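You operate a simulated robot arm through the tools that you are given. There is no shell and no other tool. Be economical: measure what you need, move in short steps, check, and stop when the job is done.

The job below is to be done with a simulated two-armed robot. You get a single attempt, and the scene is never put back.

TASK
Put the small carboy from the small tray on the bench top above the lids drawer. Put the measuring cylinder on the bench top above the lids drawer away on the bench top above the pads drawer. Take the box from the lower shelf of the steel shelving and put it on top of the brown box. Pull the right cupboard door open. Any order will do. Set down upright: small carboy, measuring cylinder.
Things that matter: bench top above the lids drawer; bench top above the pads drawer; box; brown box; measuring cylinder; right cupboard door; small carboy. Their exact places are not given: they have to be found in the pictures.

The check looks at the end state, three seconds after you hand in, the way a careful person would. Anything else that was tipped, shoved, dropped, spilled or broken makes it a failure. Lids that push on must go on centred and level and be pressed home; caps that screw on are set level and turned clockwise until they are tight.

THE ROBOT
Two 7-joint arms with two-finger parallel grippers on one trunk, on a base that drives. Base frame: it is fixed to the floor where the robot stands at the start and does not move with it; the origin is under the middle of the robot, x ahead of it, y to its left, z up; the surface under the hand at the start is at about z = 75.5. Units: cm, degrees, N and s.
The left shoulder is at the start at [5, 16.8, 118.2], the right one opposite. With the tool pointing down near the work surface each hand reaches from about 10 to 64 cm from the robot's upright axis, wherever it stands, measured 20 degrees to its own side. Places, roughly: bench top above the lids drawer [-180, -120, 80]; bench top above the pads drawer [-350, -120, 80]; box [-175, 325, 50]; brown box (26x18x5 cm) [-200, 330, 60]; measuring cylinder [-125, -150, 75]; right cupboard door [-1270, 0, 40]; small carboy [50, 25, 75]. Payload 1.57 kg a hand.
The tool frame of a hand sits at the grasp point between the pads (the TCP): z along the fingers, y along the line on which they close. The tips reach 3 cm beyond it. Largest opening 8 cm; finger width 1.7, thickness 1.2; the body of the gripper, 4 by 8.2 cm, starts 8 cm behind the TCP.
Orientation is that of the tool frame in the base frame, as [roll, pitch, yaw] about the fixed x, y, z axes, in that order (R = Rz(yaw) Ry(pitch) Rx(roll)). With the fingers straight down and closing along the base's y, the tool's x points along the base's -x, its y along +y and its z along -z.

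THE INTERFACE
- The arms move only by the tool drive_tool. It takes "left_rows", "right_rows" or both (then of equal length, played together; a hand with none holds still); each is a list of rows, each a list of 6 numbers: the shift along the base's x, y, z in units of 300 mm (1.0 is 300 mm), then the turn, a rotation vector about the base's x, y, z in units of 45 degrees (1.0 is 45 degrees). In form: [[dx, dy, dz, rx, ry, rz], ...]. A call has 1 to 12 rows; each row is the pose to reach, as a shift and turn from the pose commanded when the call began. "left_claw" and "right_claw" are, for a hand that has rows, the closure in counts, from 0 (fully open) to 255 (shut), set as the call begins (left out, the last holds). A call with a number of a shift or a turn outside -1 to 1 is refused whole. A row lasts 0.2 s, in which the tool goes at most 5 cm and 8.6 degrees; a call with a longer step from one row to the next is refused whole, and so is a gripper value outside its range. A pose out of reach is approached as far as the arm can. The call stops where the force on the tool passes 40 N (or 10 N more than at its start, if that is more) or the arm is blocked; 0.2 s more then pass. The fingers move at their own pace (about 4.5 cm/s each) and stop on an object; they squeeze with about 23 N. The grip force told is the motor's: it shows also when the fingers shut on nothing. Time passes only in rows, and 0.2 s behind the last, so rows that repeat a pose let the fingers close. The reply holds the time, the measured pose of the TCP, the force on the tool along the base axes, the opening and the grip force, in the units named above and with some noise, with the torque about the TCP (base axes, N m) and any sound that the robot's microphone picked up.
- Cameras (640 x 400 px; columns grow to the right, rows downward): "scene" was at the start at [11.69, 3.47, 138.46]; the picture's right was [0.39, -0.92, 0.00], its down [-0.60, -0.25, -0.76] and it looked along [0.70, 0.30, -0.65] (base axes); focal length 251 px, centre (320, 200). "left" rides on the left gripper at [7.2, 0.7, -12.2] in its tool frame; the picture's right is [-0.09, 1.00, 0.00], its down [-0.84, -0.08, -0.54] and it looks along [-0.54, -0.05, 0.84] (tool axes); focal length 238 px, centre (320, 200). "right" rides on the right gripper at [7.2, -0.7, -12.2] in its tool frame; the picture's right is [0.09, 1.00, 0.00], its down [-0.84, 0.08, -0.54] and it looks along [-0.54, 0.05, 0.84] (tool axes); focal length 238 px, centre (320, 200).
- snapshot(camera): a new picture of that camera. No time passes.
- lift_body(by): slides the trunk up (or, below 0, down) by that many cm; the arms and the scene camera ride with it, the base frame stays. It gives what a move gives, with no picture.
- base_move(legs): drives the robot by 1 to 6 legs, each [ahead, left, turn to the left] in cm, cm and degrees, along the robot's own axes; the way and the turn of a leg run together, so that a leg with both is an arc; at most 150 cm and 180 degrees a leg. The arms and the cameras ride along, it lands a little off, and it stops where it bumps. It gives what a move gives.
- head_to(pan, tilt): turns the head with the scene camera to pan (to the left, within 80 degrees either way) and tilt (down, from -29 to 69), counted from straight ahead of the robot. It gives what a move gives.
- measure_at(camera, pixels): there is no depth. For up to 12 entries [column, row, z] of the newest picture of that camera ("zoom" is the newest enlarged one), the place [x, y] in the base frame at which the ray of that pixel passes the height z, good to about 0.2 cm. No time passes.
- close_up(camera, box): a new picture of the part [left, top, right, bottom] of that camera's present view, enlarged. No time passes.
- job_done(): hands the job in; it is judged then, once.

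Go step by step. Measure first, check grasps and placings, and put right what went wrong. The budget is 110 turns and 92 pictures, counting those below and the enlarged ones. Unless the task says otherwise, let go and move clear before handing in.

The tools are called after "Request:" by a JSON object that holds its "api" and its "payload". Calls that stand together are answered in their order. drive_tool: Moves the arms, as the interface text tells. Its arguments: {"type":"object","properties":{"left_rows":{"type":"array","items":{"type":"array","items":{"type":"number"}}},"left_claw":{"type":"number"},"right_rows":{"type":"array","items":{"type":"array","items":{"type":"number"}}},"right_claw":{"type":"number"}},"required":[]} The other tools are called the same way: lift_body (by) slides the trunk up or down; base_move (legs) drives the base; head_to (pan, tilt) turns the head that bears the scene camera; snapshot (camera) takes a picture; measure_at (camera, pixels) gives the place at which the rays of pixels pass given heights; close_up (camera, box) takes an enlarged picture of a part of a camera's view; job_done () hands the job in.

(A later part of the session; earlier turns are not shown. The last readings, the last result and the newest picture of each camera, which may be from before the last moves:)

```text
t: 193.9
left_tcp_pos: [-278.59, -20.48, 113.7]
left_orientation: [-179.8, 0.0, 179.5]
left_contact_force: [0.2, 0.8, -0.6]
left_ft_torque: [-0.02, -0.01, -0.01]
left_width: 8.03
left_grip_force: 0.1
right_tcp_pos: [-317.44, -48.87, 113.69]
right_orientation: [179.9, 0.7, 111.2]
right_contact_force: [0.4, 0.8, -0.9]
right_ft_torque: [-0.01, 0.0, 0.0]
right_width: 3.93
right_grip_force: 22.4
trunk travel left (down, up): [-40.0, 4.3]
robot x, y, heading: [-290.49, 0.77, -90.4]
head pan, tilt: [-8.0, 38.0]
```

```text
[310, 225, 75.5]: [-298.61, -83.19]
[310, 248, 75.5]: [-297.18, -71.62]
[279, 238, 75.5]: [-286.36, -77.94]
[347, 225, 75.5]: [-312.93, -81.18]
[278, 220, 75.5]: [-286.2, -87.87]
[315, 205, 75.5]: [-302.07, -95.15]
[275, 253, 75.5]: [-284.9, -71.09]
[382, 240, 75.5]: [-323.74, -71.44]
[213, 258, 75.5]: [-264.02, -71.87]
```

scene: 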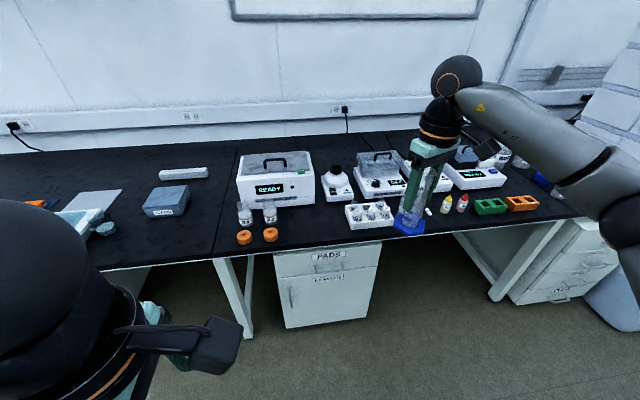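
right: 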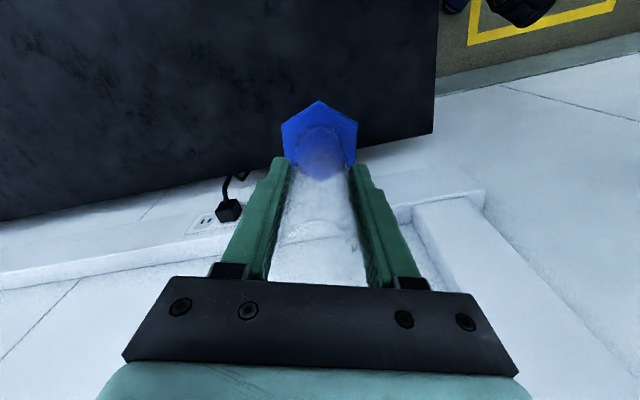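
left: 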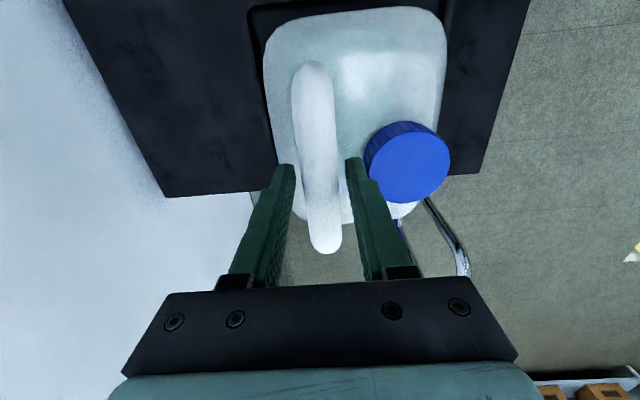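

Gap x from -286 to -313; target [-299.7,-83.5]. Drive so the held cylinder is over it, then lower.

Request:
{"api": "base_move", "payload": {"legs": [[34.6, 17.7, 0]]}}

Request:
{"api": "drive_tool", "payload": {"right_rows": [[0, 0, -0.1, 0, 0, 0], [0, 0, -0.22, 0, 0, 0], [0, 0, -0.34, 0, 0, 0], [0, 0, -0.46, 0, 0, 0], [0, 0, -0.58, 0, 0, 0], [0, 0, -0.7, 0, 0, 0], [0, 0, -0.8, 0, 0, 0], [0, 0, -0.8, 0, 0, 0]]}}

Request:
{"api": "snapshot", "payload": {"camera": "scene"}}

```text
t: 196.3
left_tcp_pos: [-260.9, -55.16, 113.61]
left_orientation: [-179.7, 0.0, 179.5]
left_contact_force: [0.6, 0.5, -0.7]
left_ft_torque: [-0.01, 0.0, 0.0]
left_width: 8.0
left_grip_force: 0.1
right_tcp_pos: [-299.68, -83.58, 113.63]
right_orientation: [179.9, 0.5, 111.3]
right_contact_force: [-0.6, -0.2, -0.3]
right_ft_torque: [0.01, 0.0, 0.02]
right_width: 3.94
right_grip_force: 23.6
trunk travel left (down, up): [-40.0, 4.3]
robot x, y, heading: [-273.1, -33.9, -90.4]
head pan, tilt: [-8.0, 38.0]
```

```text
t: 198.1
left_tcp_pos: [-260.98, -55.08, 113.65]
left_orientation: [-179.7, 0.0, 179.6]
left_contact_force: [0.0, 0.1, -0.2]
left_ft_torque: [0.0, 0.06, -0.01]
left_width: 7.99
left_grip_force: 0.1
right_tcp_pos: [-299.7, -83.44, 89.64]
right_orientation: [179.9, 0.7, 111.4]
right_contact_force: [0.6, -0.2, -1.5]
right_ft_torque: [0.04, -0.01, -0.01]
right_width: 3.9
right_grip_force: 23.1
trunk travel left (down, up): [-40.0, 4.3]
robot x, y, heading: [-272.8, -33.63, -90.4]
head pan, tilt: [-8.0, 38.0]
```

```text
18 pictures are left
```

scene: 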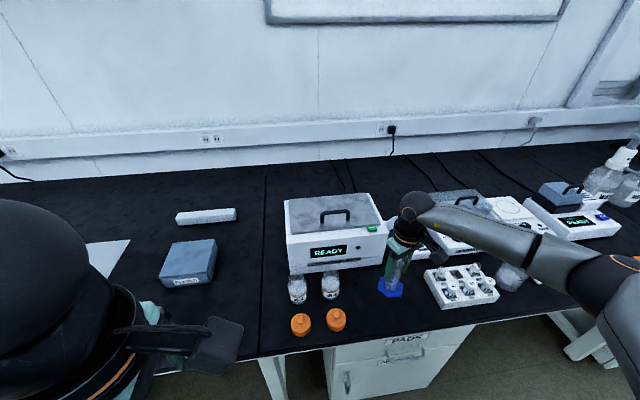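

The blue foot is in clear space at (390,288). Lower the last 5.5 cm, release partially and rise.

Request:
{"api": "drive_tool", "payload": {"right_rows": [[0, 0, -0.08, 0, 0, 0], [0, 0, -0.15, 0, 0, 0], [0, 0, -0.17, 0, 0, 0], [0, 0, -0.18, 0, 0, 0], [0, 0, -0.186, 0, 0, 0], [0, 0, -0.186, 0, 0, 0]]}}

Request:
{"api": "drive_tool", "payload": {"right_rows": [[0, 0, 0, 0, 0, 0], [0, 0, 0, 0, 0, 0], [0, 0, 0, 0, 0, 0], [0, 0, 0, 0, 0, 0]], "right_claw": 60}}

Request:
{"api": "drive_tool", "payload": {"right_rows": [[0, 0, 0.1, 0, 0, 0], [0, 0, 0.22, 0, 0, 0], [0, 0, 0.34, 0, 0, 0], [0, 0, 0.46, 0, 0, 0], [0, 0, 0.6, 0, 0, 0], [0, 0, 0.75, 0, 0, 0], [0, 0, 0.9, 0, 0, 0], [0, 0, 1.0, 0, 0, 0]]}}

Request:
{"api": "base_move", "payload": {"legs": [[-35, 0, 0]]}}

Request:
{"api": "snapshot", "payload": {"camera": "scene"}}

```text
t: 199.5
left_tcp_pos: [-260.9, -55.24, 113.6]
left_orientation: [-179.7, 0.0, 179.6]
left_contact_force: [-0.5, -0.1, 0.4]
left_ft_torque: [0.02, 0.01, 0.0]
left_width: 8.0
left_grip_force: 0.0
right_tcp_pos: [-299.57, -83.64, 84.15]
right_orientation: [179.7, 0.7, 111.3]
right_contact_force: [0.3, 0.1, -0.9]
right_ft_torque: [0.02, 0.0, -0.02]
right_width: 3.92
right_grip_force: 23.4
trunk travel left (down, up): [-40.0, 4.3]
robot x, y, heading: [-273.13, -33.67, -90.2]
head pan, tilt: [-8.0, 38.0]
```

```text
t: 200.5
left_tcp_pos: [-261.05, -55.0, 113.64]
left_orientation: [-179.7, 0.0, 179.6]
left_contact_force: [-0.4, 0.4, 0.0]
left_ft_torque: [0.01, 0.02, 0.02]
left_width: 7.97
left_grip_force: 0.0
right_tcp_pos: [-299.8, -83.51, 84.23]
right_orientation: [179.8, 0.7, 111.3]
right_contact_force: [0.2, -1.0, -0.2]
right_ft_torque: [0.02, 0.03, 0.0]
right_width: 6.12
right_grip_force: 0.0
trunk travel left (down, up): [-40.0, 4.3]
robot x, y, heading: [-273.35, -34.35, -90.5]
head pan, tilt: [-8.0, 38.0]
```

```text
t: 202.3
left_tcp_pos: [-261.07, -55.01, 113.7]
left_orientation: [-179.8, 0.1, 179.6]
left_contact_force: [-0.1, -0.3, -0.1]
left_ft_torque: [0.02, 0.01, 0.0]
left_width: 8.01
left_grip_force: 0.1
right_tcp_pos: [-299.69, -83.69, 114.25]
right_orientation: [179.8, 0.7, 111.4]
right_contact_force: [-0.1, -0.4, -0.5]
right_ft_torque: [-0.01, 0.02, -0.02]
right_width: 6.12
right_grip_force: 0.1
trunk travel left (down, up): [-40.0, 4.3]
robot x, y, heading: [-273.09, -33.89, -90.1]
head pan, tilt: [-8.0, 38.0]
```

```text
t: 204.6
left_tcp_pos: [-260.8, -19.88, 113.59]
left_orientation: [-179.6, 0.1, 179.4]
left_contact_force: [0.2, 0.3, 0.0]
left_ft_torque: [-0.02, -0.04, 0.0]
left_width: 8.0
left_grip_force: 0.1
right_tcp_pos: [-299.73, -48.14, 114.18]
right_orientation: [179.9, 0.8, 111.1]
right_contact_force: [0.6, 0.3, 0.7]
right_ft_torque: [0.02, 0.0, -0.03]
right_width: 6.1
right_grip_force: 0.0
trunk travel left (down, up): [-40.0, 4.3]
robot x, y, heading: [-272.76, 1.08, -90.5]
head pan, tilt: [-8.0, 38.0]
```

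```text
17 pictures are left
```

scene: 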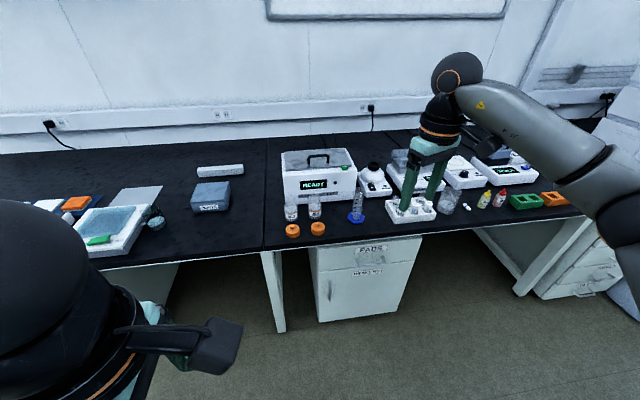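

The cylinder stands at (357,210) on the bench above PADS. Next the shelving: turn to heading 90, shift to x≈-188 and look.

Request:
{"api": "base_move", "payload": {"legs": [[0, 0, 90], [0, 0, 90], [0, -85, 0], [60, 0, 0]]}}

Request:
{"api": "head_to", "payload": {"pan": 0, "tilt": 20}}

Request:
{"api": "snapshot", "payload": {"camera": "scene"}}

```text
t: 223.0
left_tcp_pos: [-197.72, 80.27, 113.65]
left_orientation: [-179.7, 0.0, -2.1]
left_contact_force: [0.0, -0.3, -0.6]
left_ft_torque: [-0.01, 0.05, -0.03]
left_width: 8.02
left_grip_force: 0.0
right_tcp_pos: [-158.15, 107.57, 113.95]
right_orientation: [179.8, 0.7, -70.4]
right_contact_force: [-0.7, 0.5, 0.2]
right_ft_torque: [-0.01, 0.0, -0.02]
right_width: 6.13
right_grip_force: 0.1
trunk travel left (down, up): [-40.0, 4.3]
robot x, y, heading: [-186.32, 58.81, 88.2]
head pan, tilt: [-8.0, 38.0]
```

```text
t: 223.8
left_tcp_pos: [-197.74, 80.18, 113.69]
left_orientation: [-179.8, 0.0, -2.2]
left_contact_force: [-1.2, -0.1, 0.4]
left_ft_torque: [-0.02, 0.01, 0.04]
left_width: 8.0
left_grip_force: 0.0
right_tcp_pos: [-158.27, 107.54, 114.16]
right_orientation: [179.9, 0.7, -70.3]
right_contact_force: [0.5, 0.2, 1.5]
right_ft_torque: [0.01, 0.01, 0.0]
right_width: 6.13
right_grip_force: 0.1
trunk travel left (down, up): [-40.0, 4.3]
robot x, y, heading: [-186.81, 58.49, 88.0]
head pan, tilt: [0.0, 20.0]
```

```text
16 pictures are left
```

scene: 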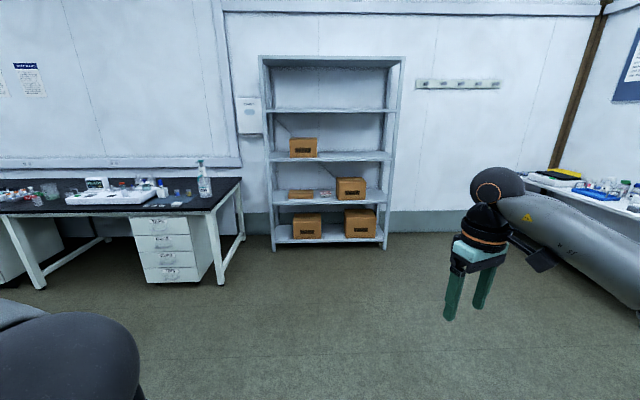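

The steel shelving is ahead: mid shelf has a flat brown box (300,193), something pale (325,195) and a carton (350,188); bottom shelf has two cartons. Drive 120 cm closer and enlarge.

Request:
{"api": "base_move", "payload": {"legs": [[120, 0, 2]]}}

Request:
{"api": "head_to", "payload": {"pan": 0, "tilt": 35}}

Request:
{"api": "close_up", "payload": {"camera": "scene", "box": [160, 60, 480, 290]}}

```text
t: 229.8
left_tcp_pos: [-196.17, 199.36, 113.5]
left_orientation: [-179.7, 0.0, -0.3]
left_contact_force: [-0.5, -0.1, 0.7]
left_ft_torque: [0.02, 0.03, 0.0]
left_width: 7.98
left_grip_force: 0.1
right_tcp_pos: [-157.49, 227.83, 114.13]
right_orientation: [179.9, 0.6, -68.6]
right_contact_force: [-0.7, 0.2, -0.3]
right_ft_torque: [0.01, -0.01, 0.0]
right_width: 6.11
right_grip_force: 0.0
trunk travel left (down, up): [-40.0, 4.3]
robot x, y, heading: [-183.9, 177.99, 89.4]
head pan, tilt: [0.0, 20.0]
```

```text
t: 230.6
left_tcp_pos: [-196.12, 199.3, 113.57]
left_orientation: [-179.8, 0.0, -0.2]
left_contact_force: [-0.4, -0.1, -0.9]
left_ft_torque: [0.0, 0.01, 0.0]
left_width: 7.99
left_grip_force: 0.0
right_tcp_pos: [-157.5, 227.86, 114.14]
right_orientation: [179.9, 0.7, -68.6]
right_contact_force: [0.1, 0.6, 0.0]
right_ft_torque: [0.01, -0.01, 0.05]
right_width: 6.12
right_grip_force: 0.0
trunk travel left (down, up): [-40.0, 4.3]
robot x, y, heading: [-184.12, 178.3, 89.9]
head pan, tilt: [0.0, 35.0]
```

```text
1.74 times, centred on (320, 175) of scene
```

zoom: 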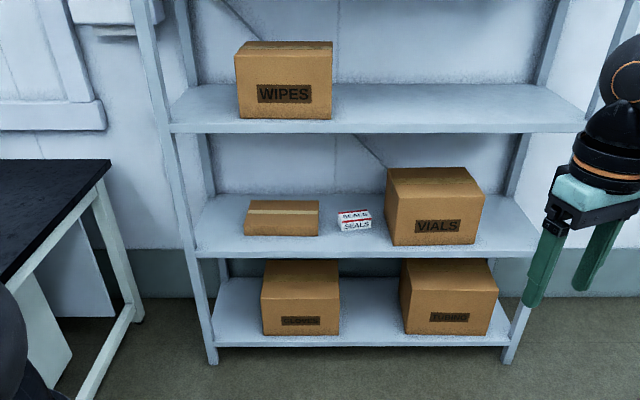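

The pale item is a small box labelled SEALS (zoom 353,220) on the shelf next to the flat brown box (282,217). Measure both, the shelf edge and the shelf above.

Request:
{"api": "measure_at", "payload": {"camera": "zoom", "pixels": [[200, 258, 53], [535, 252, 53], [340, 232, 53], [372, 229, 53], [338, 212, 56], [370, 210, 56], [246, 236, 53], [319, 236, 53], [252, 200, 58], [318, 200, 58], [386, 245, 53], [355, 132, 95]]}}

Request:
{"api": "close_up", "payload": {"camera": "scene", "box": [270, 160, 370, 222]}}

```text
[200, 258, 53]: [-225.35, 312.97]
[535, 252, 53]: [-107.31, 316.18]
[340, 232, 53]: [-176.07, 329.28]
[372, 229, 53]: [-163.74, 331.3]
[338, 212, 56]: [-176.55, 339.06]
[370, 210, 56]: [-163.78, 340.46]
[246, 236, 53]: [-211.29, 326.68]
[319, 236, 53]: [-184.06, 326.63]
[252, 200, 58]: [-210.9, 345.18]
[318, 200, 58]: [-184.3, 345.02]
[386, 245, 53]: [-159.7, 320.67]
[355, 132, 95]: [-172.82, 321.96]
```

```text
6.40 times, centred on (320, 191) of scene
```

zoom: 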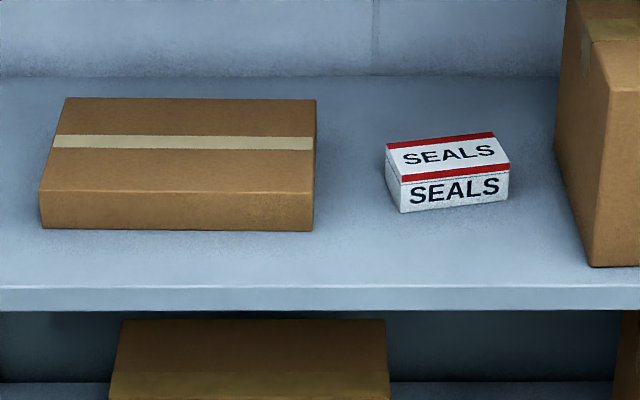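

Scaling by the brown box's 26 cm width puts this shelf at z≈56. Measure the SEALS box and brown box corners at those heights.

Request:
{"api": "measure_at", "payload": {"camera": "zoom", "pixels": [[400, 212, 56], [508, 200, 56], [400, 183, 60], [508, 170, 60], [386, 145, 60], [493, 132, 60], [40, 228, 56], [313, 230, 56], [65, 98, 61], [315, 99, 61], [590, 267, 56], [320, 286, 56]]}}

```text
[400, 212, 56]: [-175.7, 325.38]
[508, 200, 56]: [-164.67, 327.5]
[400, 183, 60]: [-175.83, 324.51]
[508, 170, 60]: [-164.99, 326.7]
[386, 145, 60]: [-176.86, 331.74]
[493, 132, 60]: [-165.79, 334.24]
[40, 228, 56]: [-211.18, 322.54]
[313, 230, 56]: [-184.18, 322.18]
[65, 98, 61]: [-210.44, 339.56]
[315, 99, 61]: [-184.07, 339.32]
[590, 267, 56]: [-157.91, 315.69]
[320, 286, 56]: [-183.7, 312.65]
```

SEALS is about 11×7.2×4.3 cm, centred near [-171,327], turned 11°; I'll grip it front-to-back. Lower the trunk and turn the right hand -102° in free space so its camera is on the brown-box side.

Request:
{"api": "lift_body", "payload": {"by": -40}}

Request:
{"api": "drive_tool", "payload": {"right_rows": [[0, 0, 0, 0, 0, -0.18], [0, 0, 0, 0, 0, -0.36], [0, 0, 0, 0, 0, -0.54], [0, 0, 0, 0, 0, -0.7], [0, 0, 0, 0, 0, -0.87]], "right_claw": 0}}

Request:
{"api": "drive_tool", "payload": {"right_rows": [[0, 0, 0, 0, 0, -0.18], [0, 0, 0, 0, 0, -0.36], [0, 0, 0, 0, 0, -0.54], [0, 0, 0, 0, 0, -0.7], [0, 0, 0, 0, 0, -0.87]]}}

Request:
{"api": "drive_tool", "payload": {"right_rows": [[0, 0, 0, 0, 0, -0.18], [0, 0, 0, 0, 0, -0.36], [0, 0, 0, 0, 0, -0.48], [0, 0, 0, 0, 0, -0.48]]}}

Request:
{"api": "base_move", "payload": {"legs": [[60, 14, 0]]}}

```text
t: 234.4
left_tcp_pos: [-196.12, 199.27, 73.71]
left_orientation: [-179.6, 0.0, -0.4]
left_contact_force: [0.2, 0.4, 0.4]
left_ft_torque: [0.02, 0.01, -0.05]
left_width: 8.01
left_grip_force: 0.0
right_tcp_pos: [-157.5, 227.8, 74.14]
right_orientation: [179.9, 0.7, -68.6]
right_contact_force: [0.1, 0.6, -0.8]
right_ft_torque: [0.02, 0.01, 0.01]
right_width: 6.12
right_grip_force: 0.0
trunk travel left (down, up): [0.0, 44.3]
robot x, y, heading: [-183.75, 178.31, 89.9]
head pan, tilt: [0.0, 35.0]
```

```text
t: 235.7
left_tcp_pos: [-196.14, 199.26, 73.7]
left_orientation: [-179.7, 0.0, -0.3]
left_contact_force: [0.0, 0.1, 0.2]
left_ft_torque: [0.01, 0.03, 0.02]
left_width: 8.0
left_grip_force: 0.0
right_tcp_pos: [-157.46, 227.79, 74.06]
right_orientation: [179.9, 0.8, -107.8]
right_contact_force: [0.5, -0.6, 0.2]
right_ft_torque: [-0.02, 0.03, 0.02]
right_width: 8.0
right_grip_force: 0.0
trunk travel left (down, up): [0.0, 44.3]
robot x, y, heading: [-183.98, 178.14, 89.9]
head pan, tilt: [0.0, 35.0]
```

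```text
t: 236.8
left_tcp_pos: [-196.21, 199.19, 73.62]
left_orientation: [-179.7, 0.0, -0.3]
left_contact_force: [-0.2, -0.1, 0.7]
left_ft_torque: [-0.03, -0.02, 0.01]
left_width: 8.02
left_grip_force: 0.0
right_tcp_pos: [-157.44, 227.81, 74.16]
right_orientation: [179.8, 0.7, -147.0]
right_contact_force: [0.3, 1.3, 1.1]
right_ft_torque: [-0.03, 0.02, 0.01]
right_width: 8.01
right_grip_force: 0.0
trunk travel left (down, up): [0.0, 44.3]
robot x, y, heading: [-183.63, 178.06, 90.0]
head pan, tilt: [0.0, 35.0]
```

```text
t: 237.8
left_tcp_pos: [-196.15, 199.17, 73.52]
left_orientation: [-179.7, 0.0, -0.3]
left_contact_force: [0.6, -0.6, -0.1]
left_ft_torque: [-0.01, 0.0, -0.01]
left_width: 8.01
left_grip_force: 0.0
right_tcp_pos: [-157.44, 227.82, 74.18]
right_orientation: [179.9, 0.7, -168.7]
right_contact_force: [-0.7, -0.7, -0.9]
right_ft_torque: [0.02, 0.02, -0.01]
right_width: 8.01
right_grip_force: 0.1
trunk travel left (down, up): [0.0, 44.3]
robot x, y, heading: [-184.5, 178.13, 89.7]
head pan, tilt: [0.0, 35.0]
```

```text
t: 241.3
left_tcp_pos: [-210.12, 259.46, 73.62]
left_orientation: [-179.7, 0.0, -0.3]
left_contact_force: [0.2, -0.6, 0.8]
left_ft_torque: [-0.02, -0.04, -0.01]
left_width: 8.02
left_grip_force: 0.1
right_tcp_pos: [-171.17, 288.03, 74.14]
right_orientation: [179.9, 0.7, -168.5]
right_contact_force: [0.6, 1.1, 0.1]
right_ft_torque: [0.01, 0.0, -0.02]
right_width: 8.01
right_grip_force: 0.1
trunk travel left (down, up): [0.0, 44.3]
robot x, y, heading: [-197.66, 238.53, 89.6]
head pan, tilt: [0.0, 35.0]
```

Hand at [-171.2,288,74], in front of the shelf. Take a scene view from here to refine the SEALS position before going in.

Request:
{"api": "head_to", "payload": {"pan": 5, "tilt": 28}}

Request:
{"api": "snapshot", "payload": {"camera": "scene"}}

```text
t: 242.0
left_tcp_pos: [-210.15, 259.52, 73.54]
left_orientation: [-179.5, -0.1, -0.3]
left_contact_force: [-0.3, -0.3, -0.1]
left_ft_torque: [-0.01, -0.01, -0.03]
left_width: 7.98
left_grip_force: 0.1
right_tcp_pos: [-171.43, 288.15, 74.15]
right_orientation: [179.9, 0.7, -168.5]
right_contact_force: [0.7, 1.0, 0.6]
right_ft_torque: [0.03, -0.01, -0.01]
right_width: 7.99
right_grip_force: 0.1
trunk travel left (down, up): [0.0, 44.3]
robot x, y, heading: [-197.85, 238.69, 89.9]
head pan, tilt: [5.0, 28.0]
```

```text
13 pictures are left
```

scene: 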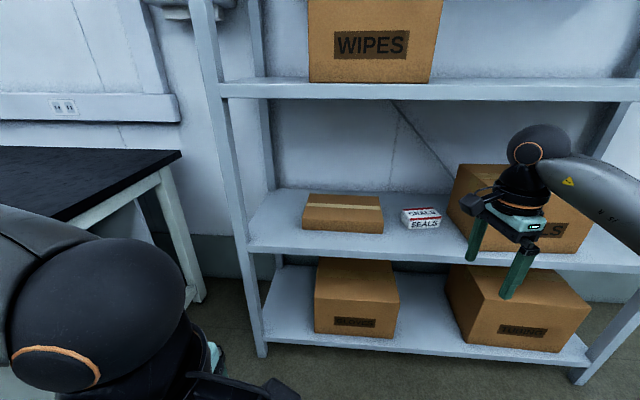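

Measure brown box and SEALS here at several heights to fix the shelf height by triangulation.

Request:
{"api": "measure_at", "payload": {"camera": "scene", "pixels": [[302, 229, 56], [382, 233, 56], [302, 229, 58], [382, 233, 58], [410, 230, 56], [410, 230, 58], [442, 226, 56], [442, 226, 58], [402, 211, 62], [435, 207, 62], [450, 100, 97], [350, 252, 56]]}}

Request:
{"api": "close_up", "payload": {"camera": "scene", "box": [290, 180, 450, 250]}}

```text
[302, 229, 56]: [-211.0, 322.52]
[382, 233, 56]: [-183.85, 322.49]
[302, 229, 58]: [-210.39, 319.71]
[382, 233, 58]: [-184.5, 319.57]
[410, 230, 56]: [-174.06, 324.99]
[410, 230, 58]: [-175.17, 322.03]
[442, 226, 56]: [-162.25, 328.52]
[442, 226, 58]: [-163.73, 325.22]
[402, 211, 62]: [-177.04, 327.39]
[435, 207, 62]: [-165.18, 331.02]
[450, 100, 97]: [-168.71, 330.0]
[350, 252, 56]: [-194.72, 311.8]
```

```text
4.00 times, centred on (370, 215) of scene
```

zoom: 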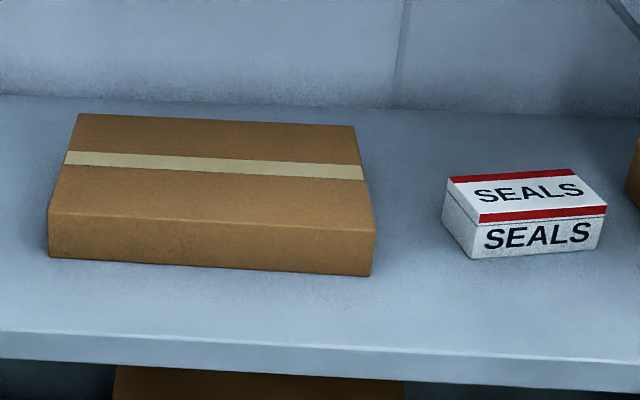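

The two views agree at z=56 for the shelf. Now the SEALS top corners in this zoom.

Request:
{"api": "measure_at", "payload": {"camera": "zoom", "pixels": [[473, 259, 56], [603, 246, 56], [479, 223, 60], [606, 209, 60], [449, 178, 60], [575, 169, 60], [50, 208, 61], [375, 232, 61], [80, 114, 61], [355, 127, 61], [479, 223, 61], [449, 178, 61]]}}

```text
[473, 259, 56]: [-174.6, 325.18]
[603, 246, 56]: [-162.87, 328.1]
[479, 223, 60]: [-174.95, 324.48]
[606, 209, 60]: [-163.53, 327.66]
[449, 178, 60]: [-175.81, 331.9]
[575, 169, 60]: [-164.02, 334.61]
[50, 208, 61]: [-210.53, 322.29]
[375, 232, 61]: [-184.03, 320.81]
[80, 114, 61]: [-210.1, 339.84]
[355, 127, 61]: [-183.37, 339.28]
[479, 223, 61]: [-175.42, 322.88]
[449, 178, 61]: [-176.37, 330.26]
```

SEALS centre [-170,329.7], top z≈60, turned ~12.5° (tool already at -168.5). Lower the hand to z≈66 so the wrist clears the upper shelf (z≈98), and drive in 38 cm.

Request:
{"api": "drive_tool", "payload": {"right_rows": [[0, 0, -0.13, 0, 0, 0], [0, 0, -0.267, 0, 0, 0.01], [0, 0, -0.267, 0, 0, 0.02]]}}

Request:
{"api": "base_move", "payload": {"legs": [[38, 0, 0]]}}

Request:
{"api": "snapshot", "payload": {"camera": "right"}}

```text
t: 242.8
left_tcp_pos: [-210.0, 259.55, 73.75]
left_orientation: [-179.8, -0.1, -0.3]
left_contact_force: [0.6, 0.3, -0.1]
left_ft_torque: [0.0, 0.02, 0.05]
left_width: 7.98
left_grip_force: 0.0
right_tcp_pos: [-171.36, 288.09, 66.15]
right_orientation: [179.7, 0.7, -167.5]
right_contact_force: [-0.9, 0.1, 0.1]
right_ft_torque: [-0.04, 0.02, -0.01]
right_width: 7.98
right_grip_force: 0.0
trunk travel left (down, up): [0.0, 44.3]
robot x, y, heading: [-197.78, 238.46, 90.1]
head pan, tilt: [5.0, 28.0]
```

```text
t: 245.2
left_tcp_pos: [-209.84, 297.54, 73.65]
left_orientation: [-179.7, 0.0, -0.4]
left_contact_force: [0.6, 0.0, 0.3]
left_ft_torque: [0.0, 0.04, 0.04]
left_width: 8.01
left_grip_force: 0.0
right_tcp_pos: [-171.07, 325.9, 66.21]
right_orientation: [179.8, 0.7, -167.6]
right_contact_force: [-0.4, -0.2, -0.5]
right_ft_torque: [-0.04, -0.04, 0.02]
right_width: 8.01
right_grip_force: 0.1
trunk travel left (down, up): [0.0, 44.3]
robot x, y, heading: [-197.51, 276.27, 89.5]
head pan, tilt: [5.0, 28.0]
```

```text
11 pictures are left
```

right: 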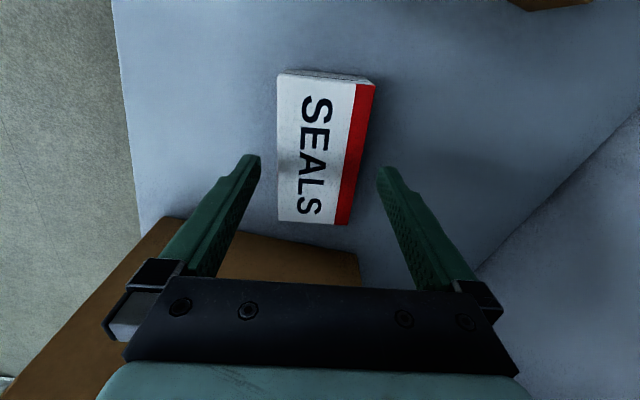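

The box edges converge exactly at the tool's vanishing point, so alignment is right. Measure its top corners at z=60 for centring.

Request:
{"api": "measure_at", "payload": {"camera": "right", "pixels": [[278, 150, 60], [362, 150, 60], [278, 80, 60], [374, 86, 60], [278, 220, 60], [348, 224, 60], [123, 80, 56], [172, 217, 56]]}}

```text
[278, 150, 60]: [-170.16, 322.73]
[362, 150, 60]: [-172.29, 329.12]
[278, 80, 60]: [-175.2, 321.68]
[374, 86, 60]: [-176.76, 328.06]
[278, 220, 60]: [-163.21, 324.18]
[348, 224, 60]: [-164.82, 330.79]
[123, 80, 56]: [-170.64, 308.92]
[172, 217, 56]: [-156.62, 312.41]
```

Box centre [-170,326.2], depth ~6.6 cm, and the TCP is centred within 0.1 cm. Descend to z≈60 with force watch and close.

Request:
{"api": "drive_tool", "payload": {"right_rows": [[0.03, 0.008, -0.07, 0, 0, 0], [0.03, 0.008, -0.14, 0, 0, 0], [0.03, 0.008, -0.18, 0, 0, 0], [0.03, 0.008, -0.203, 0, 0, 0], [0.03, 0.008, -0.203, 0, 0, 0]]}}

Request:
{"api": "drive_tool", "payload": {"right_rows": [[0, 0, 0, 0, 0, 0], [0, 0, 0, 0, 0, 0], [0, 0, 0, 0, 0, 0], [0, 0, 0, 0, 0, 0]], "right_claw": 255}}

Request:
{"api": "drive_tool", "payload": {"right_rows": [[0, 0, 0.07, 0, 0, 0], [0, 0, 0.15, 0, 0, 0], [0, 0, 0.25, 0, 0, 0], [0, 0, 0.3, 0, 0, 0], [0, 0, 0.3, 0, 0, 0]]}}

Request:
{"api": "snapshot", "payload": {"camera": "right"}}

```text
t: 246.6
left_tcp_pos: [-209.92, 297.42, 73.6]
left_orientation: [-179.4, -0.4, -0.4]
left_contact_force: [-0.8, -1.1, 0.0]
left_ft_torque: [0.03, -0.01, -0.01]
left_width: 8.01
left_grip_force: 0.1
right_tcp_pos: [-170.38, 327.23, 63.04]
right_orientation: [176.0, 1.1, -168.1]
right_contact_force: [1.2, -0.8, 0.1]
right_ft_torque: [0.03, -0.03, 0.01]
right_width: 7.99
right_grip_force: 0.0
trunk travel left (down, up): [0.0, 44.3]
robot x, y, heading: [-197.92, 276.47, 89.7]
head pan, tilt: [5.0, 28.0]
stopped in row 5 (right hand): the arm was blocked; the commanded pose is now the measured one
```

```text
t: 247.6
left_tcp_pos: [-210.02, 297.26, 73.61]
left_orientation: [-179.4, -0.2, -0.4]
left_contact_force: [0.4, 0.1, -0.5]
left_ft_torque: [0.01, -0.01, 0.04]
left_width: 8.0
left_grip_force: 0.0
right_tcp_pos: [-170.4, 327.3, 63.0]
right_orientation: [176.2, 1.0, -168.1]
right_contact_force: [2.2, -0.3, 13.9]
right_ft_torque: [-0.34, -0.25, 0.1]
right_width: 6.08
right_grip_force: 22.7
trunk travel left (down, up): [0.0, 44.3]
robot x, y, heading: [-197.67, 276.84, 89.4]
head pan, tilt: [5.0, 28.0]
```

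```text
t: 248.8
left_tcp_pos: [-209.74, 297.63, 73.53]
left_orientation: [-179.8, 0.1, -0.4]
left_contact_force: [-0.2, -0.2, -0.5]
left_ft_torque: [-0.04, -0.01, 0.01]
left_width: 8.01
left_grip_force: 0.1
right_tcp_pos: [-170.15, 327.05, 70.82]
right_orientation: [177.5, 0.7, -167.9]
right_contact_force: [0.2, -0.4, -1.1]
right_ft_torque: [0.04, -0.03, 0.03]
right_width: 6.03
right_grip_force: 23.2
trunk travel left (down, up): [0.0, 44.3]
robot x, y, heading: [-197.73, 276.75, 89.3]
head pan, tilt: [5.0, 28.0]
```

```text
10 pictures are left
```

right: 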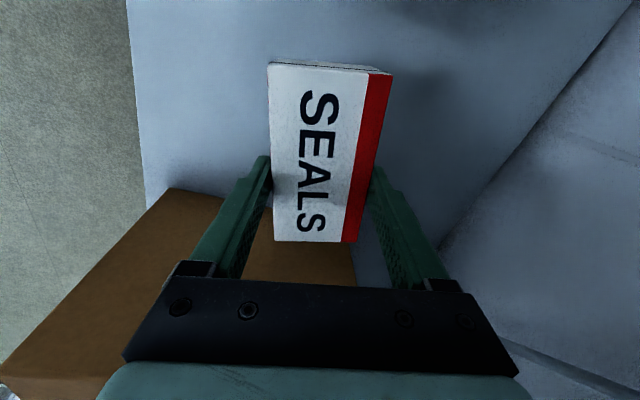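

SEALS is gripped (6.0 cm) and lifted; its bottom is ~7 cm below the TCP. Check room on the left for shifting the base: bench corner (180,152) and leg (205,300).

Request:
{"api": "measure_at", "payload": {"camera": "scene", "pixels": [[180, 152, 75.5], [205, 300, 0], [140, 195, 75.5], [248, 250, 56], [262, 350, 0]]}}

Request:
{"api": "drive_tool", "payload": {"right_rows": [[-0.05, 0, 0.05, 0, 0, 0], [-0.12, 0, 0.06, 0, 0, 0], [-0.2, 0, 0.06, 0, 0, 0], [-0.28, 0, 0.06, 0, 0, 0], [-0.36, 0, 0.06, 0, 0, 0], [-0.42, 0, 0.06, 0, 0, 0], [-0.42, 0, 0.06, 0, 0, 0]]}}

```text
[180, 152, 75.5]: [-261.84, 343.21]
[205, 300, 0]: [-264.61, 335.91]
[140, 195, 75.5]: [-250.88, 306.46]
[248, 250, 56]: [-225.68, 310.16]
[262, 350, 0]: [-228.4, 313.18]
```

```text
t: 250.4
left_tcp_pos: [-209.89, 297.57, 73.66]
left_orientation: [-179.6, 0.0, -0.4]
left_contact_force: [0.5, 0.1, -0.8]
left_ft_torque: [-0.01, -0.04, -0.04]
left_width: 8.03
left_grip_force: 0.0
right_tcp_pos: [-182.7, 327.06, 72.6]
right_orientation: [177.5, 0.7, -168.1]
right_contact_force: [0.1, 0.3, 0.1]
right_ft_torque: [-0.04, -0.04, -0.01]
right_width: 6.01
right_grip_force: 23.1
trunk travel left (down, up): [0.0, 44.3]
robot x, y, heading: [-197.94, 276.14, 89.3]
head pan, tilt: [5.0, 28.0]
```

Arm carried it to x=-182.7 freely. Shift the base 6 cm left and the arm another 6 cm.

Request:
{"api": "base_move", "payload": {"legs": [[0, 6, 0]]}}

Request:
{"api": "drive_tool", "payload": {"right_rows": [[-0.1, 0.01, 0, 0, 0, 0], [-0.2, 0.02, 0, 0, 0, 0], [-0.2, 0.02, 0, 0, 0, 0]]}}

Request:
{"api": "snapshot", "payload": {"camera": "scene"}}

Request:
{"api": "snapshot", "payload": {"camera": "right"}}

```text
t: 251.6
left_tcp_pos: [-215.83, 297.71, 73.64]
left_orientation: [-179.7, 0.0, -0.3]
left_contact_force: [-0.2, 0.5, 0.0]
left_ft_torque: [-0.01, 0.0, 0.01]
left_width: 8.0
left_grip_force: 0.1
right_tcp_pos: [-188.64, 327.06, 72.61]
right_orientation: [177.4, 0.7, -167.9]
right_contact_force: [-0.2, 0.1, -0.3]
right_ft_torque: [0.02, 0.02, 0.01]
right_width: 5.96
right_grip_force: 23.3
trunk travel left (down, up): [0.0, 44.3]
robot x, y, heading: [-203.81, 276.71, 89.9]
head pan, tilt: [5.0, 28.0]
```

```text
t: 252.4
left_tcp_pos: [-215.76, 297.61, 73.61]
left_orientation: [-179.7, 0.0, -0.4]
left_contact_force: [-0.1, -0.2, 0.4]
left_ft_torque: [0.02, 0.0, 0.0]
left_width: 7.98
left_grip_force: 0.2
right_tcp_pos: [-194.91, 327.72, 72.6]
right_orientation: [177.5, 0.8, -168.0]
right_contact_force: [1.1, -0.6, -0.6]
right_ft_torque: [-0.04, 0.0, -0.03]
right_width: 5.98
right_grip_force: 22.9
trunk travel left (down, up): [0.0, 44.3]
robot x, y, heading: [-203.81, 276.5, 89.7]
head pan, tilt: [5.0, 28.0]
```

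```text
9 pictures are left
```

scene: 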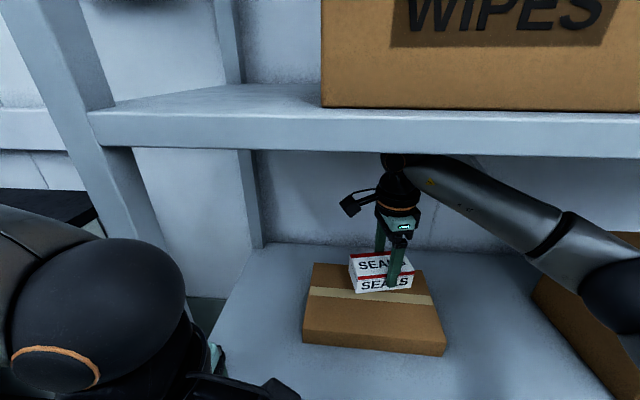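

```text
8 pictures are left
```

right: 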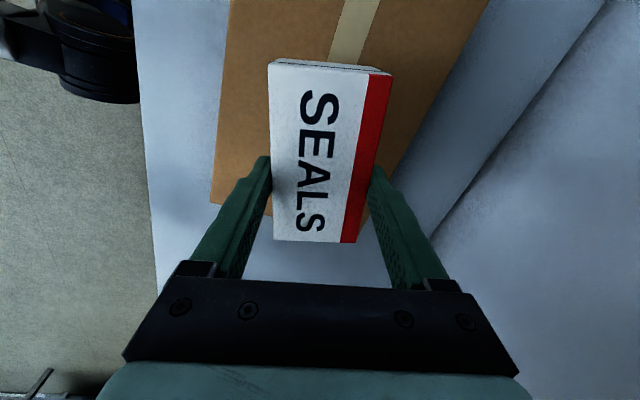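

SEALS is over the brown box. Measure both in the wrist view: brown corner (210,203) at z=61, SEALS top corners at z≈69.6.

Request:
{"api": "measure_at", "payload": {"camera": "right", "pixels": [[210, 203, 61], [230, 5, 61], [400, 150, 61], [270, 65, 69.6], [390, 73, 69.6], [275, 240, 69.6], [356, 243, 69.6], [487, 5, 61]]}}

Request:
{"api": "measure_at", "payload": {"camera": "scene", "pixels": [[303, 342, 61], [446, 353, 61], [428, 270, 61], [313, 263, 61], [356, 293, 65.6], [412, 290, 65.6]]}}

```text
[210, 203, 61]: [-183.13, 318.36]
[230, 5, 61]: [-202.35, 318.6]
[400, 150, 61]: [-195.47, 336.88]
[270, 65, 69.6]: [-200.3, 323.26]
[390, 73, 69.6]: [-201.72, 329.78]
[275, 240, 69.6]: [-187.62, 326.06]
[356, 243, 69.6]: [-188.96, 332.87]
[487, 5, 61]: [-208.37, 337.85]
```

```text
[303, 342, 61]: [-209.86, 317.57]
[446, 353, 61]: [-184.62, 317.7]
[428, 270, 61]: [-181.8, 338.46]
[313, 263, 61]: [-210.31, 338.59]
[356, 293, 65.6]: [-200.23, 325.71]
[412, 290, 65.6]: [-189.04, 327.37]
```

SEALS (x -201.7…-187.6, y 323…333) lies fully within the brown top (x -210…-183.5, y 318…337.5). Lower 4.6 cm and release.

Request:
{"api": "drive_tool", "payload": {"right_rows": [[0, 0, -0.06, 0, 0, 0], [0, 0, -0.11, 0, 0, 0], [0, 0, -0.135, 0, 0, 0], [0, 0, -0.147, 0, 0, 0], [0, 0, -0.155, 0, 0, 0], [0, 0, -0.155, 0, 0, 0]]}}

Request:
{"api": "close_up", "payload": {"camera": "scene", "box": [290, 140, 460, 370]}}

```text
t: 253.8
left_tcp_pos: [-215.77, 297.57, 73.57]
left_orientation: [-179.7, 0.0, -0.3]
left_contact_force: [-0.6, 0.6, -0.3]
left_ft_torque: [0.02, 0.02, 0.02]
left_width: 8.0
left_grip_force: 0.1
right_tcp_pos: [-194.72, 327.65, 67.92]
right_orientation: [177.5, 0.7, -167.8]
right_contact_force: [-0.4, 0.5, 0.1]
right_ft_torque: [0.0, 0.03, 0.01]
right_width: 5.95
right_grip_force: 22.6
trunk travel left (down, up): [0.0, 44.3]
robot x, y, heading: [-203.76, 276.28, 89.7]
head pan, tilt: [5.0, 28.0]
```

```text
1.74 times, centred on (375, 255) of scene
```

zoom: 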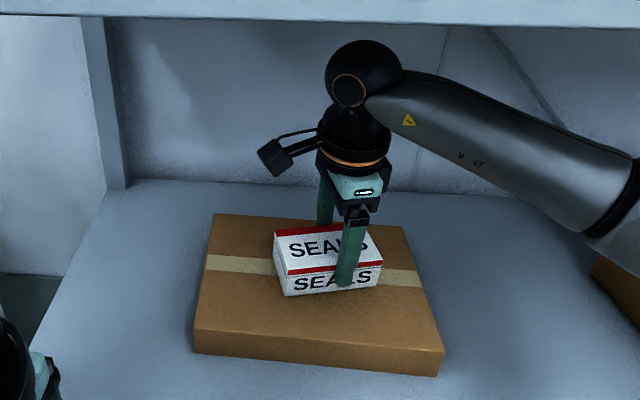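

No contact force yet; lower in small steps.

Request:
{"api": "drive_tool", "payload": {"right_rows": [[0, 0, -0.01, 0, 0, 0], [0, 0, -0.018, 0, 0, 0], [0, 0, -0.018, 0, 0, 0]]}}

```text
t: 254.6
left_tcp_pos: [-215.82, 297.58, 73.72]
left_orientation: [-179.7, 0.1, -0.4]
left_contact_force: [0.0, 0.8, 0.6]
left_ft_torque: [0.0, -0.01, -0.01]
left_width: 7.99
left_grip_force: 0.2
right_tcp_pos: [-194.73, 327.58, 67.62]
right_orientation: [177.3, 0.7, -167.9]
right_contact_force: [-0.2, 0.2, 9.7]
right_ft_torque: [-0.16, -0.49, -0.03]
right_width: 5.94
right_grip_force: 23.3
trunk travel left (down, up): [0.0, 44.3]
robot x, y, heading: [-203.85, 276.17, 89.7]
head pan, tilt: [5.0, 28.0]
```

Contact now (9.7 N up). Release, rise a little, and back the hand straight out.

Request:
{"api": "drive_tool", "payload": {"right_rows": [[0, 0, 0, 0, 0, 0], [0, 0, 0, 0, 0, 0], [0, 0, 0, 0, 0, 0]], "right_claw": 0}}

Request:
{"api": "drive_tool", "payload": {"right_rows": [[0, 0, 0.05, 0, 0, 0], [0, 0, 0.1, 0, 0, 0], [0, 0, 0.16, 0, 0, 0], [0, 0, 0.16, 0, 0, 0]]}}

Request:
{"api": "base_move", "payload": {"legs": [[-60, 0, 0]]}}

Request:
{"api": "snapshot", "payload": {"camera": "scene"}}

```text
t: 255.4
left_tcp_pos: [-215.83, 297.53, 73.58]
left_orientation: [-179.7, 0.0, -0.4]
left_contact_force: [0.3, 0.3, -0.6]
left_ft_torque: [0.01, 0.0, 0.03]
left_width: 8.01
left_grip_force: 0.1
right_tcp_pos: [-194.76, 327.56, 67.49]
right_orientation: [177.6, 0.7, -167.9]
right_contact_force: [1.3, 0.3, -0.1]
right_ft_torque: [-0.04, -0.02, -0.02]
right_width: 7.97
right_grip_force: 0.0
trunk travel left (down, up): [0.0, 44.3]
robot x, y, heading: [-203.5, 276.8, 89.6]
head pan, tilt: [5.0, 28.0]
```

```text
t: 256.4
left_tcp_pos: [-215.78, 297.57, 73.48]
left_orientation: [-179.6, 0.0, -0.3]
left_contact_force: [0.6, -0.2, 0.4]
left_ft_torque: [0.02, -0.01, -0.03]
left_width: 7.99
left_grip_force: 0.0
right_tcp_pos: [-194.68, 327.72, 72.26]
right_orientation: [177.5, 0.5, -168.0]
right_contact_force: [0.1, 0.2, 0.5]
right_ft_torque: [0.03, -0.02, -0.02]
right_width: 7.98
right_grip_force: 0.1
trunk travel left (down, up): [0.0, 44.3]
robot x, y, heading: [-203.9, 276.28, 89.5]
head pan, tilt: [5.0, 28.0]
```

```text
t: 259.8
left_tcp_pos: [-216.01, 238.12, 73.7]
left_orientation: [-179.7, 0.0, -0.4]
left_contact_force: [-0.7, 0.5, 0.3]
left_ft_torque: [0.01, 0.07, -0.02]
left_width: 7.99
left_grip_force: 0.0
right_tcp_pos: [-195.07, 268.24, 72.07]
right_orientation: [177.4, 0.7, -168.0]
right_contact_force: [-0.7, -0.8, -1.1]
right_ft_torque: [0.0, 0.01, 0.0]
right_width: 8.0
right_grip_force: 0.1
trunk travel left (down, up): [0.0, 44.3]
robot x, y, heading: [-203.96, 216.85, 89.8]
head pan, tilt: [5.0, 28.0]
```

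```text
6 pictures are left
```

scene: 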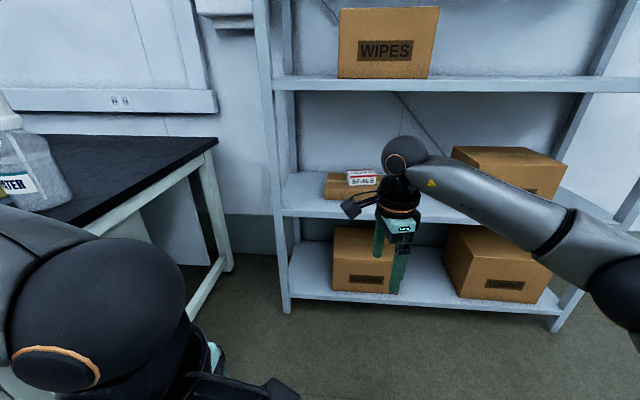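

SEALS sits on the brown box (362,178). Now the cupboard at the far end: reverse to the aisle, turn to heading 180 and drive.

Request:
{"api": "base_move", "payload": {"legs": [[-110, 0, 0], [-107, 0, 0], [0, 0, 90], [150, 0, 0]]}}

Request:
{"api": "head_to", "payload": {"pan": 0, "tilt": 10}}

Request:
{"api": "snapshot", "payload": {"camera": "scene"}}

```text
t: 281.4
left_tcp_pos: [-380.43, -6.57, 73.68]
left_orientation: [-179.8, 0.0, 88.5]
left_contact_force: [0.2, 0.1, 0.8]
left_ft_torque: [-0.03, 0.02, 0.0]
left_width: 8.0
left_grip_force: 0.0
right_tcp_pos: [-410.04, 15.08, 72.18]
right_orientation: [177.4, 0.6, -79.0]
right_contact_force: [0.2, 0.7, 0.1]
right_ft_torque: [0.03, 0.01, 0.02]
right_width: 8.02
right_grip_force: 0.0
trunk travel left (down, up): [0.0, 44.3]
robot x, y, heading: [-359.23, 5.18, 178.5]
head pan, tilt: [5.0, 28.0]
```

```text
t: 282.2
left_tcp_pos: [-380.36, -6.62, 73.57]
left_orientation: [-179.7, 0.0, 88.5]
left_contact_force: [0.3, 0.2, 0.8]
left_ft_torque: [-0.02, 0.01, 0.01]
left_width: 8.01
left_grip_force: 0.0
right_tcp_pos: [-410.15, 15.21, 72.16]
right_orientation: [177.6, 0.6, -79.0]
right_contact_force: [0.2, -0.8, -0.4]
right_ft_torque: [-0.01, -0.01, 0.02]
right_width: 8.02
right_grip_force: 0.0
trunk travel left (down, up): [0.0, 44.3]
robot x, y, heading: [-359.45, 4.94, 178.4]
head pan, tilt: [0.0, 10.0]
```

```text
5 pictures are left
```

scene: 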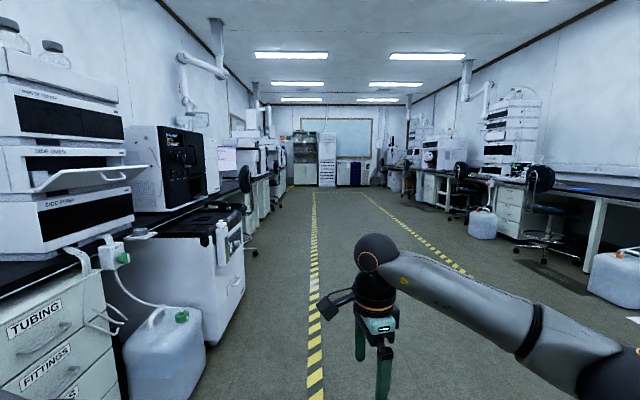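

The aisle is clear to the far wall; the cupboard with lower white doors stands at px (292–317,130–185), whose right lower door is at y≈0. Drive 740 cm along the aisle.

Request:
{"api": "base_move", "payload": {"legs": [[0, 0, 1.6], [148, 0, 0], [148, 0, 0], [148, 0, 0], [148, 0, 0], [148, 0, 0]]}}

Request:
{"api": "head_to", "payload": {"pan": 0, "tilt": 28}}

```text
t: 317.6
left_tcp_pos: [-1118.26, -19.35, 73.67]
left_orientation: [-179.7, 0.0, 91.0]
left_contact_force: [-0.3, -0.5, 0.2]
left_ft_torque: [-0.02, -0.01, 0.02]
left_width: 8.0
left_grip_force: 0.0
right_tcp_pos: [-1148.93, 1.03, 72.14]
right_orientation: [177.5, 0.8, -76.5]
right_contact_force: [0.0, -0.1, 0.2]
right_ft_torque: [0.02, -0.01, -0.01]
right_width: 7.99
right_grip_force: 0.0
trunk travel left (down, up): [0.0, 44.3]
robot x, y, heading: [-1097.42, -6.61, -178.8]
head pan, tilt: [0.0, 10.0]
```

```text
t: 318.4
left_tcp_pos: [-1118.24, -19.31, 73.69]
left_orientation: [-179.7, 0.0, 91.0]
left_contact_force: [0.2, -0.2, -0.8]
left_ft_torque: [-0.03, -0.03, -0.02]
left_width: 8.01
left_grip_force: 0.0
right_tcp_pos: [-1148.91, 1.0, 72.17]
right_orientation: [177.5, 0.7, -76.6]
right_contact_force: [0.1, -0.3, -0.6]
right_ft_torque: [0.0, -0.01, 0.02]
right_width: 7.97
right_grip_force: 0.1
trunk travel left (down, up): [0.0, 44.3]
robot x, y, heading: [-1097.46, -6.78, -178.7]
head pan, tilt: [0.0, 28.0]
```

At x=-1097, y=-7. Take a view of the cupboard.

Request:
{"api": "snapshot", "payload": {"camera": "scene"}}

```text
4 pictures are left
```

scene: 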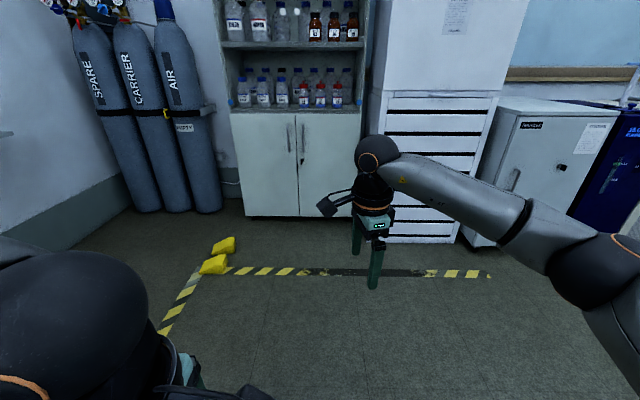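

The cupboard's lower doors meet at px ~298; the right door's vertical handle is at (303,125–152). Measure the base line and handle at trial heights.

Request:
{"api": "measure_at", "payload": {"camera": "scene", "pixels": [[245, 216, 0], [355, 216, 0], [303, 125, 60], [303, 125, 65], [303, 125, 70], [303, 152, 50], [303, 152, 55], [303, 152, 60], [298, 216, 0], [362, 114, 70], [236, 238, 0], [222, 262, 0]]}}

Request:
{"api": "close_up", "payload": {"camera": "scene", "box": [270, 100, 370, 170]}}

```text
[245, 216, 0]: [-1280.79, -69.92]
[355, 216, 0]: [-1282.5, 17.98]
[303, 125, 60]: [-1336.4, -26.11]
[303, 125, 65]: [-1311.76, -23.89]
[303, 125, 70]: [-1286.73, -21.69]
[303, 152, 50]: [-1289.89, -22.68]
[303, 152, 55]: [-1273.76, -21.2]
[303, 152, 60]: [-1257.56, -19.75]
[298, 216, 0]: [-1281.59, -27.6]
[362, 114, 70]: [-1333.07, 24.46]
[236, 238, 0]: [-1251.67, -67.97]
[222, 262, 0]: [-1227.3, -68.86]
```

```text
5.71 times, centred on (320, 135) of scene
```

zoom: 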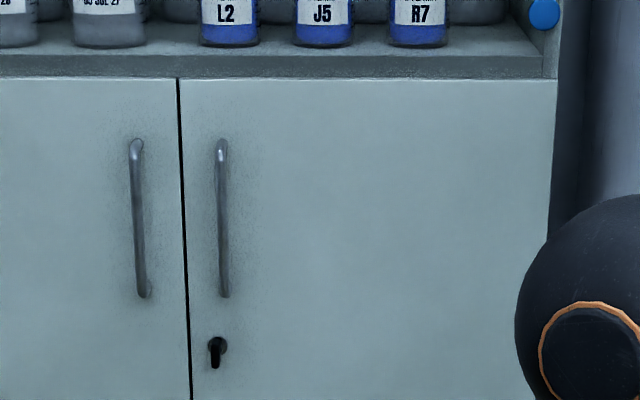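

Door face x≈-1280, right handle is a vertical bar at y≈-21.7, z 54–72, hinge at y≈+19. I'll turn the right hand to horizontal, fingers pointing at the door and closing sideways, while still in free space.

Request:
{"api": "drive_tool", "payload": {"right_rows": [[0, 0, 0, 0, 0, 0.17], [0, 0, 0, 0, 0, 0.34], [0, 0, 0, 0, 0, 0.51], [0, 0, 0, 0, 0, 0.68], [0, 0, 0, 0, 0, 0.86]]}}

Request:
{"api": "drive_tool", "payload": {"right_rows": [[0, 0, 0, 0, 0, 0.17], [0, 0, 0, 0, 0, 0.34], [0, 0, 0, 0, 0, 0.51], [0, 0, 0, 0, 0, 0.68], [0, 0, 0, 0, 0, 0.84]]}}

Request:
{"api": "drive_tool", "payload": {"right_rows": [[0, 0, -0.03, 0, 0.17, 0], [0, 0, -0.06, 0, 0.34, 0], [0, 0, -0.1, 0, 0.51, 0], [0, 0, -0.13, 0, 0.68, 0], [0, 0, -0.16, 0, 0.85, 0], [0, 0, -0.2, 0, 1.0, 0]]}}

Request:
{"api": "drive_tool", "payload": {"right_rows": [[0, 0, 0, 0, 0.17, 0], [0, 0, 0, 0, 0.34, 0], [0, 0, 0, 0, 0.51, 0], [0, 0, 0, 0, 0.68, 0], [0, 0, 0, 0, 0.85, 0], [0, 0, 0, 0, 1.0, 0], [0, 0, 0, 0, 1.0, 0]]}}

```text
t: 319.6
left_tcp_pos: [-1118.38, -19.18, 73.59]
left_orientation: [-179.6, -0.1, 91.1]
left_contact_force: [0.1, 1.1, 0.4]
left_ft_torque: [0.02, 0.01, -0.02]
left_width: 7.99
left_grip_force: 0.0
right_tcp_pos: [-1148.85, 1.03, 72.23]
right_orientation: [177.5, 0.5, -37.6]
right_contact_force: [-0.3, -0.9, -0.3]
right_ft_torque: [-0.04, 0.01, 0.0]
right_width: 8.02
right_grip_force: 0.0
trunk travel left (down, up): [0.0, 44.3]
robot x, y, heading: [-1097.32, -6.61, -178.8]
head pan, tilt: [0.0, 28.0]
```

```text
t: 320.8
left_tcp_pos: [-1118.27, -19.29, 73.59]
left_orientation: [-179.7, 0.0, 91.0]
left_contact_force: [-0.6, 0.3, 0.5]
left_ft_torque: [-0.02, 0.0, -0.01]
left_width: 8.01
left_grip_force: 0.1
right_tcp_pos: [-1148.87, 1.0, 72.14]
right_orientation: [177.5, 0.6, 0.2]
right_contact_force: [0.4, -0.2, -1.0]
right_ft_torque: [-0.02, -0.01, -0.03]
right_width: 8.01
right_grip_force: 0.1
trunk travel left (down, up): [0.0, 44.3]
robot x, y, heading: [-1097.22, -6.11, -178.9]
head pan, tilt: [0.0, 28.0]
```

```text
t: 322.2
left_tcp_pos: [-1118.31, -19.28, 73.55]
left_orientation: [-179.7, 0.0, 90.9]
left_contact_force: [0.2, 0.7, 0.2]
left_ft_torque: [0.03, 0.02, 0.0]
left_width: 8.03
left_grip_force: 0.0
right_tcp_pos: [-1148.85, 0.99, 66.24]
right_orientation: [177.4, 45.7, -0.1]
right_contact_force: [0.7, -0.7, -0.1]
right_ft_torque: [-0.03, 0.01, -0.01]
right_width: 8.01
right_grip_force: 0.1
trunk travel left (down, up): [0.0, 44.3]
robot x, y, heading: [-1097.27, -6.66, -178.8]
head pan, tilt: [0.0, 28.0]
```

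```text
t: 323.8
left_tcp_pos: [-1118.29, -19.28, 73.61]
left_orientation: [-179.7, 0.0, 91.0]
left_contact_force: [0.0, -0.9, -0.8]
left_ft_torque: [0.01, -0.01, 0.0]
left_width: 7.98
left_grip_force: 0.0
right_tcp_pos: [-1147.65, -1.97, 68.18]
right_orientation: [-0.8, 89.4, -178.4]
right_contact_force: [0.7, -0.5, 1.3]
right_ft_torque: [0.01, -0.01, 0.01]
right_width: 8.0
right_grip_force: 0.1
right hand out of reach, approached as far as the arm can: row 5, 6, 7
trunk travel left (down, up): [0.0, 44.3]
robot x, y, heading: [-1097.57, -6.68, -179.0]
head pan, tilt: [0.0, 28.0]
```

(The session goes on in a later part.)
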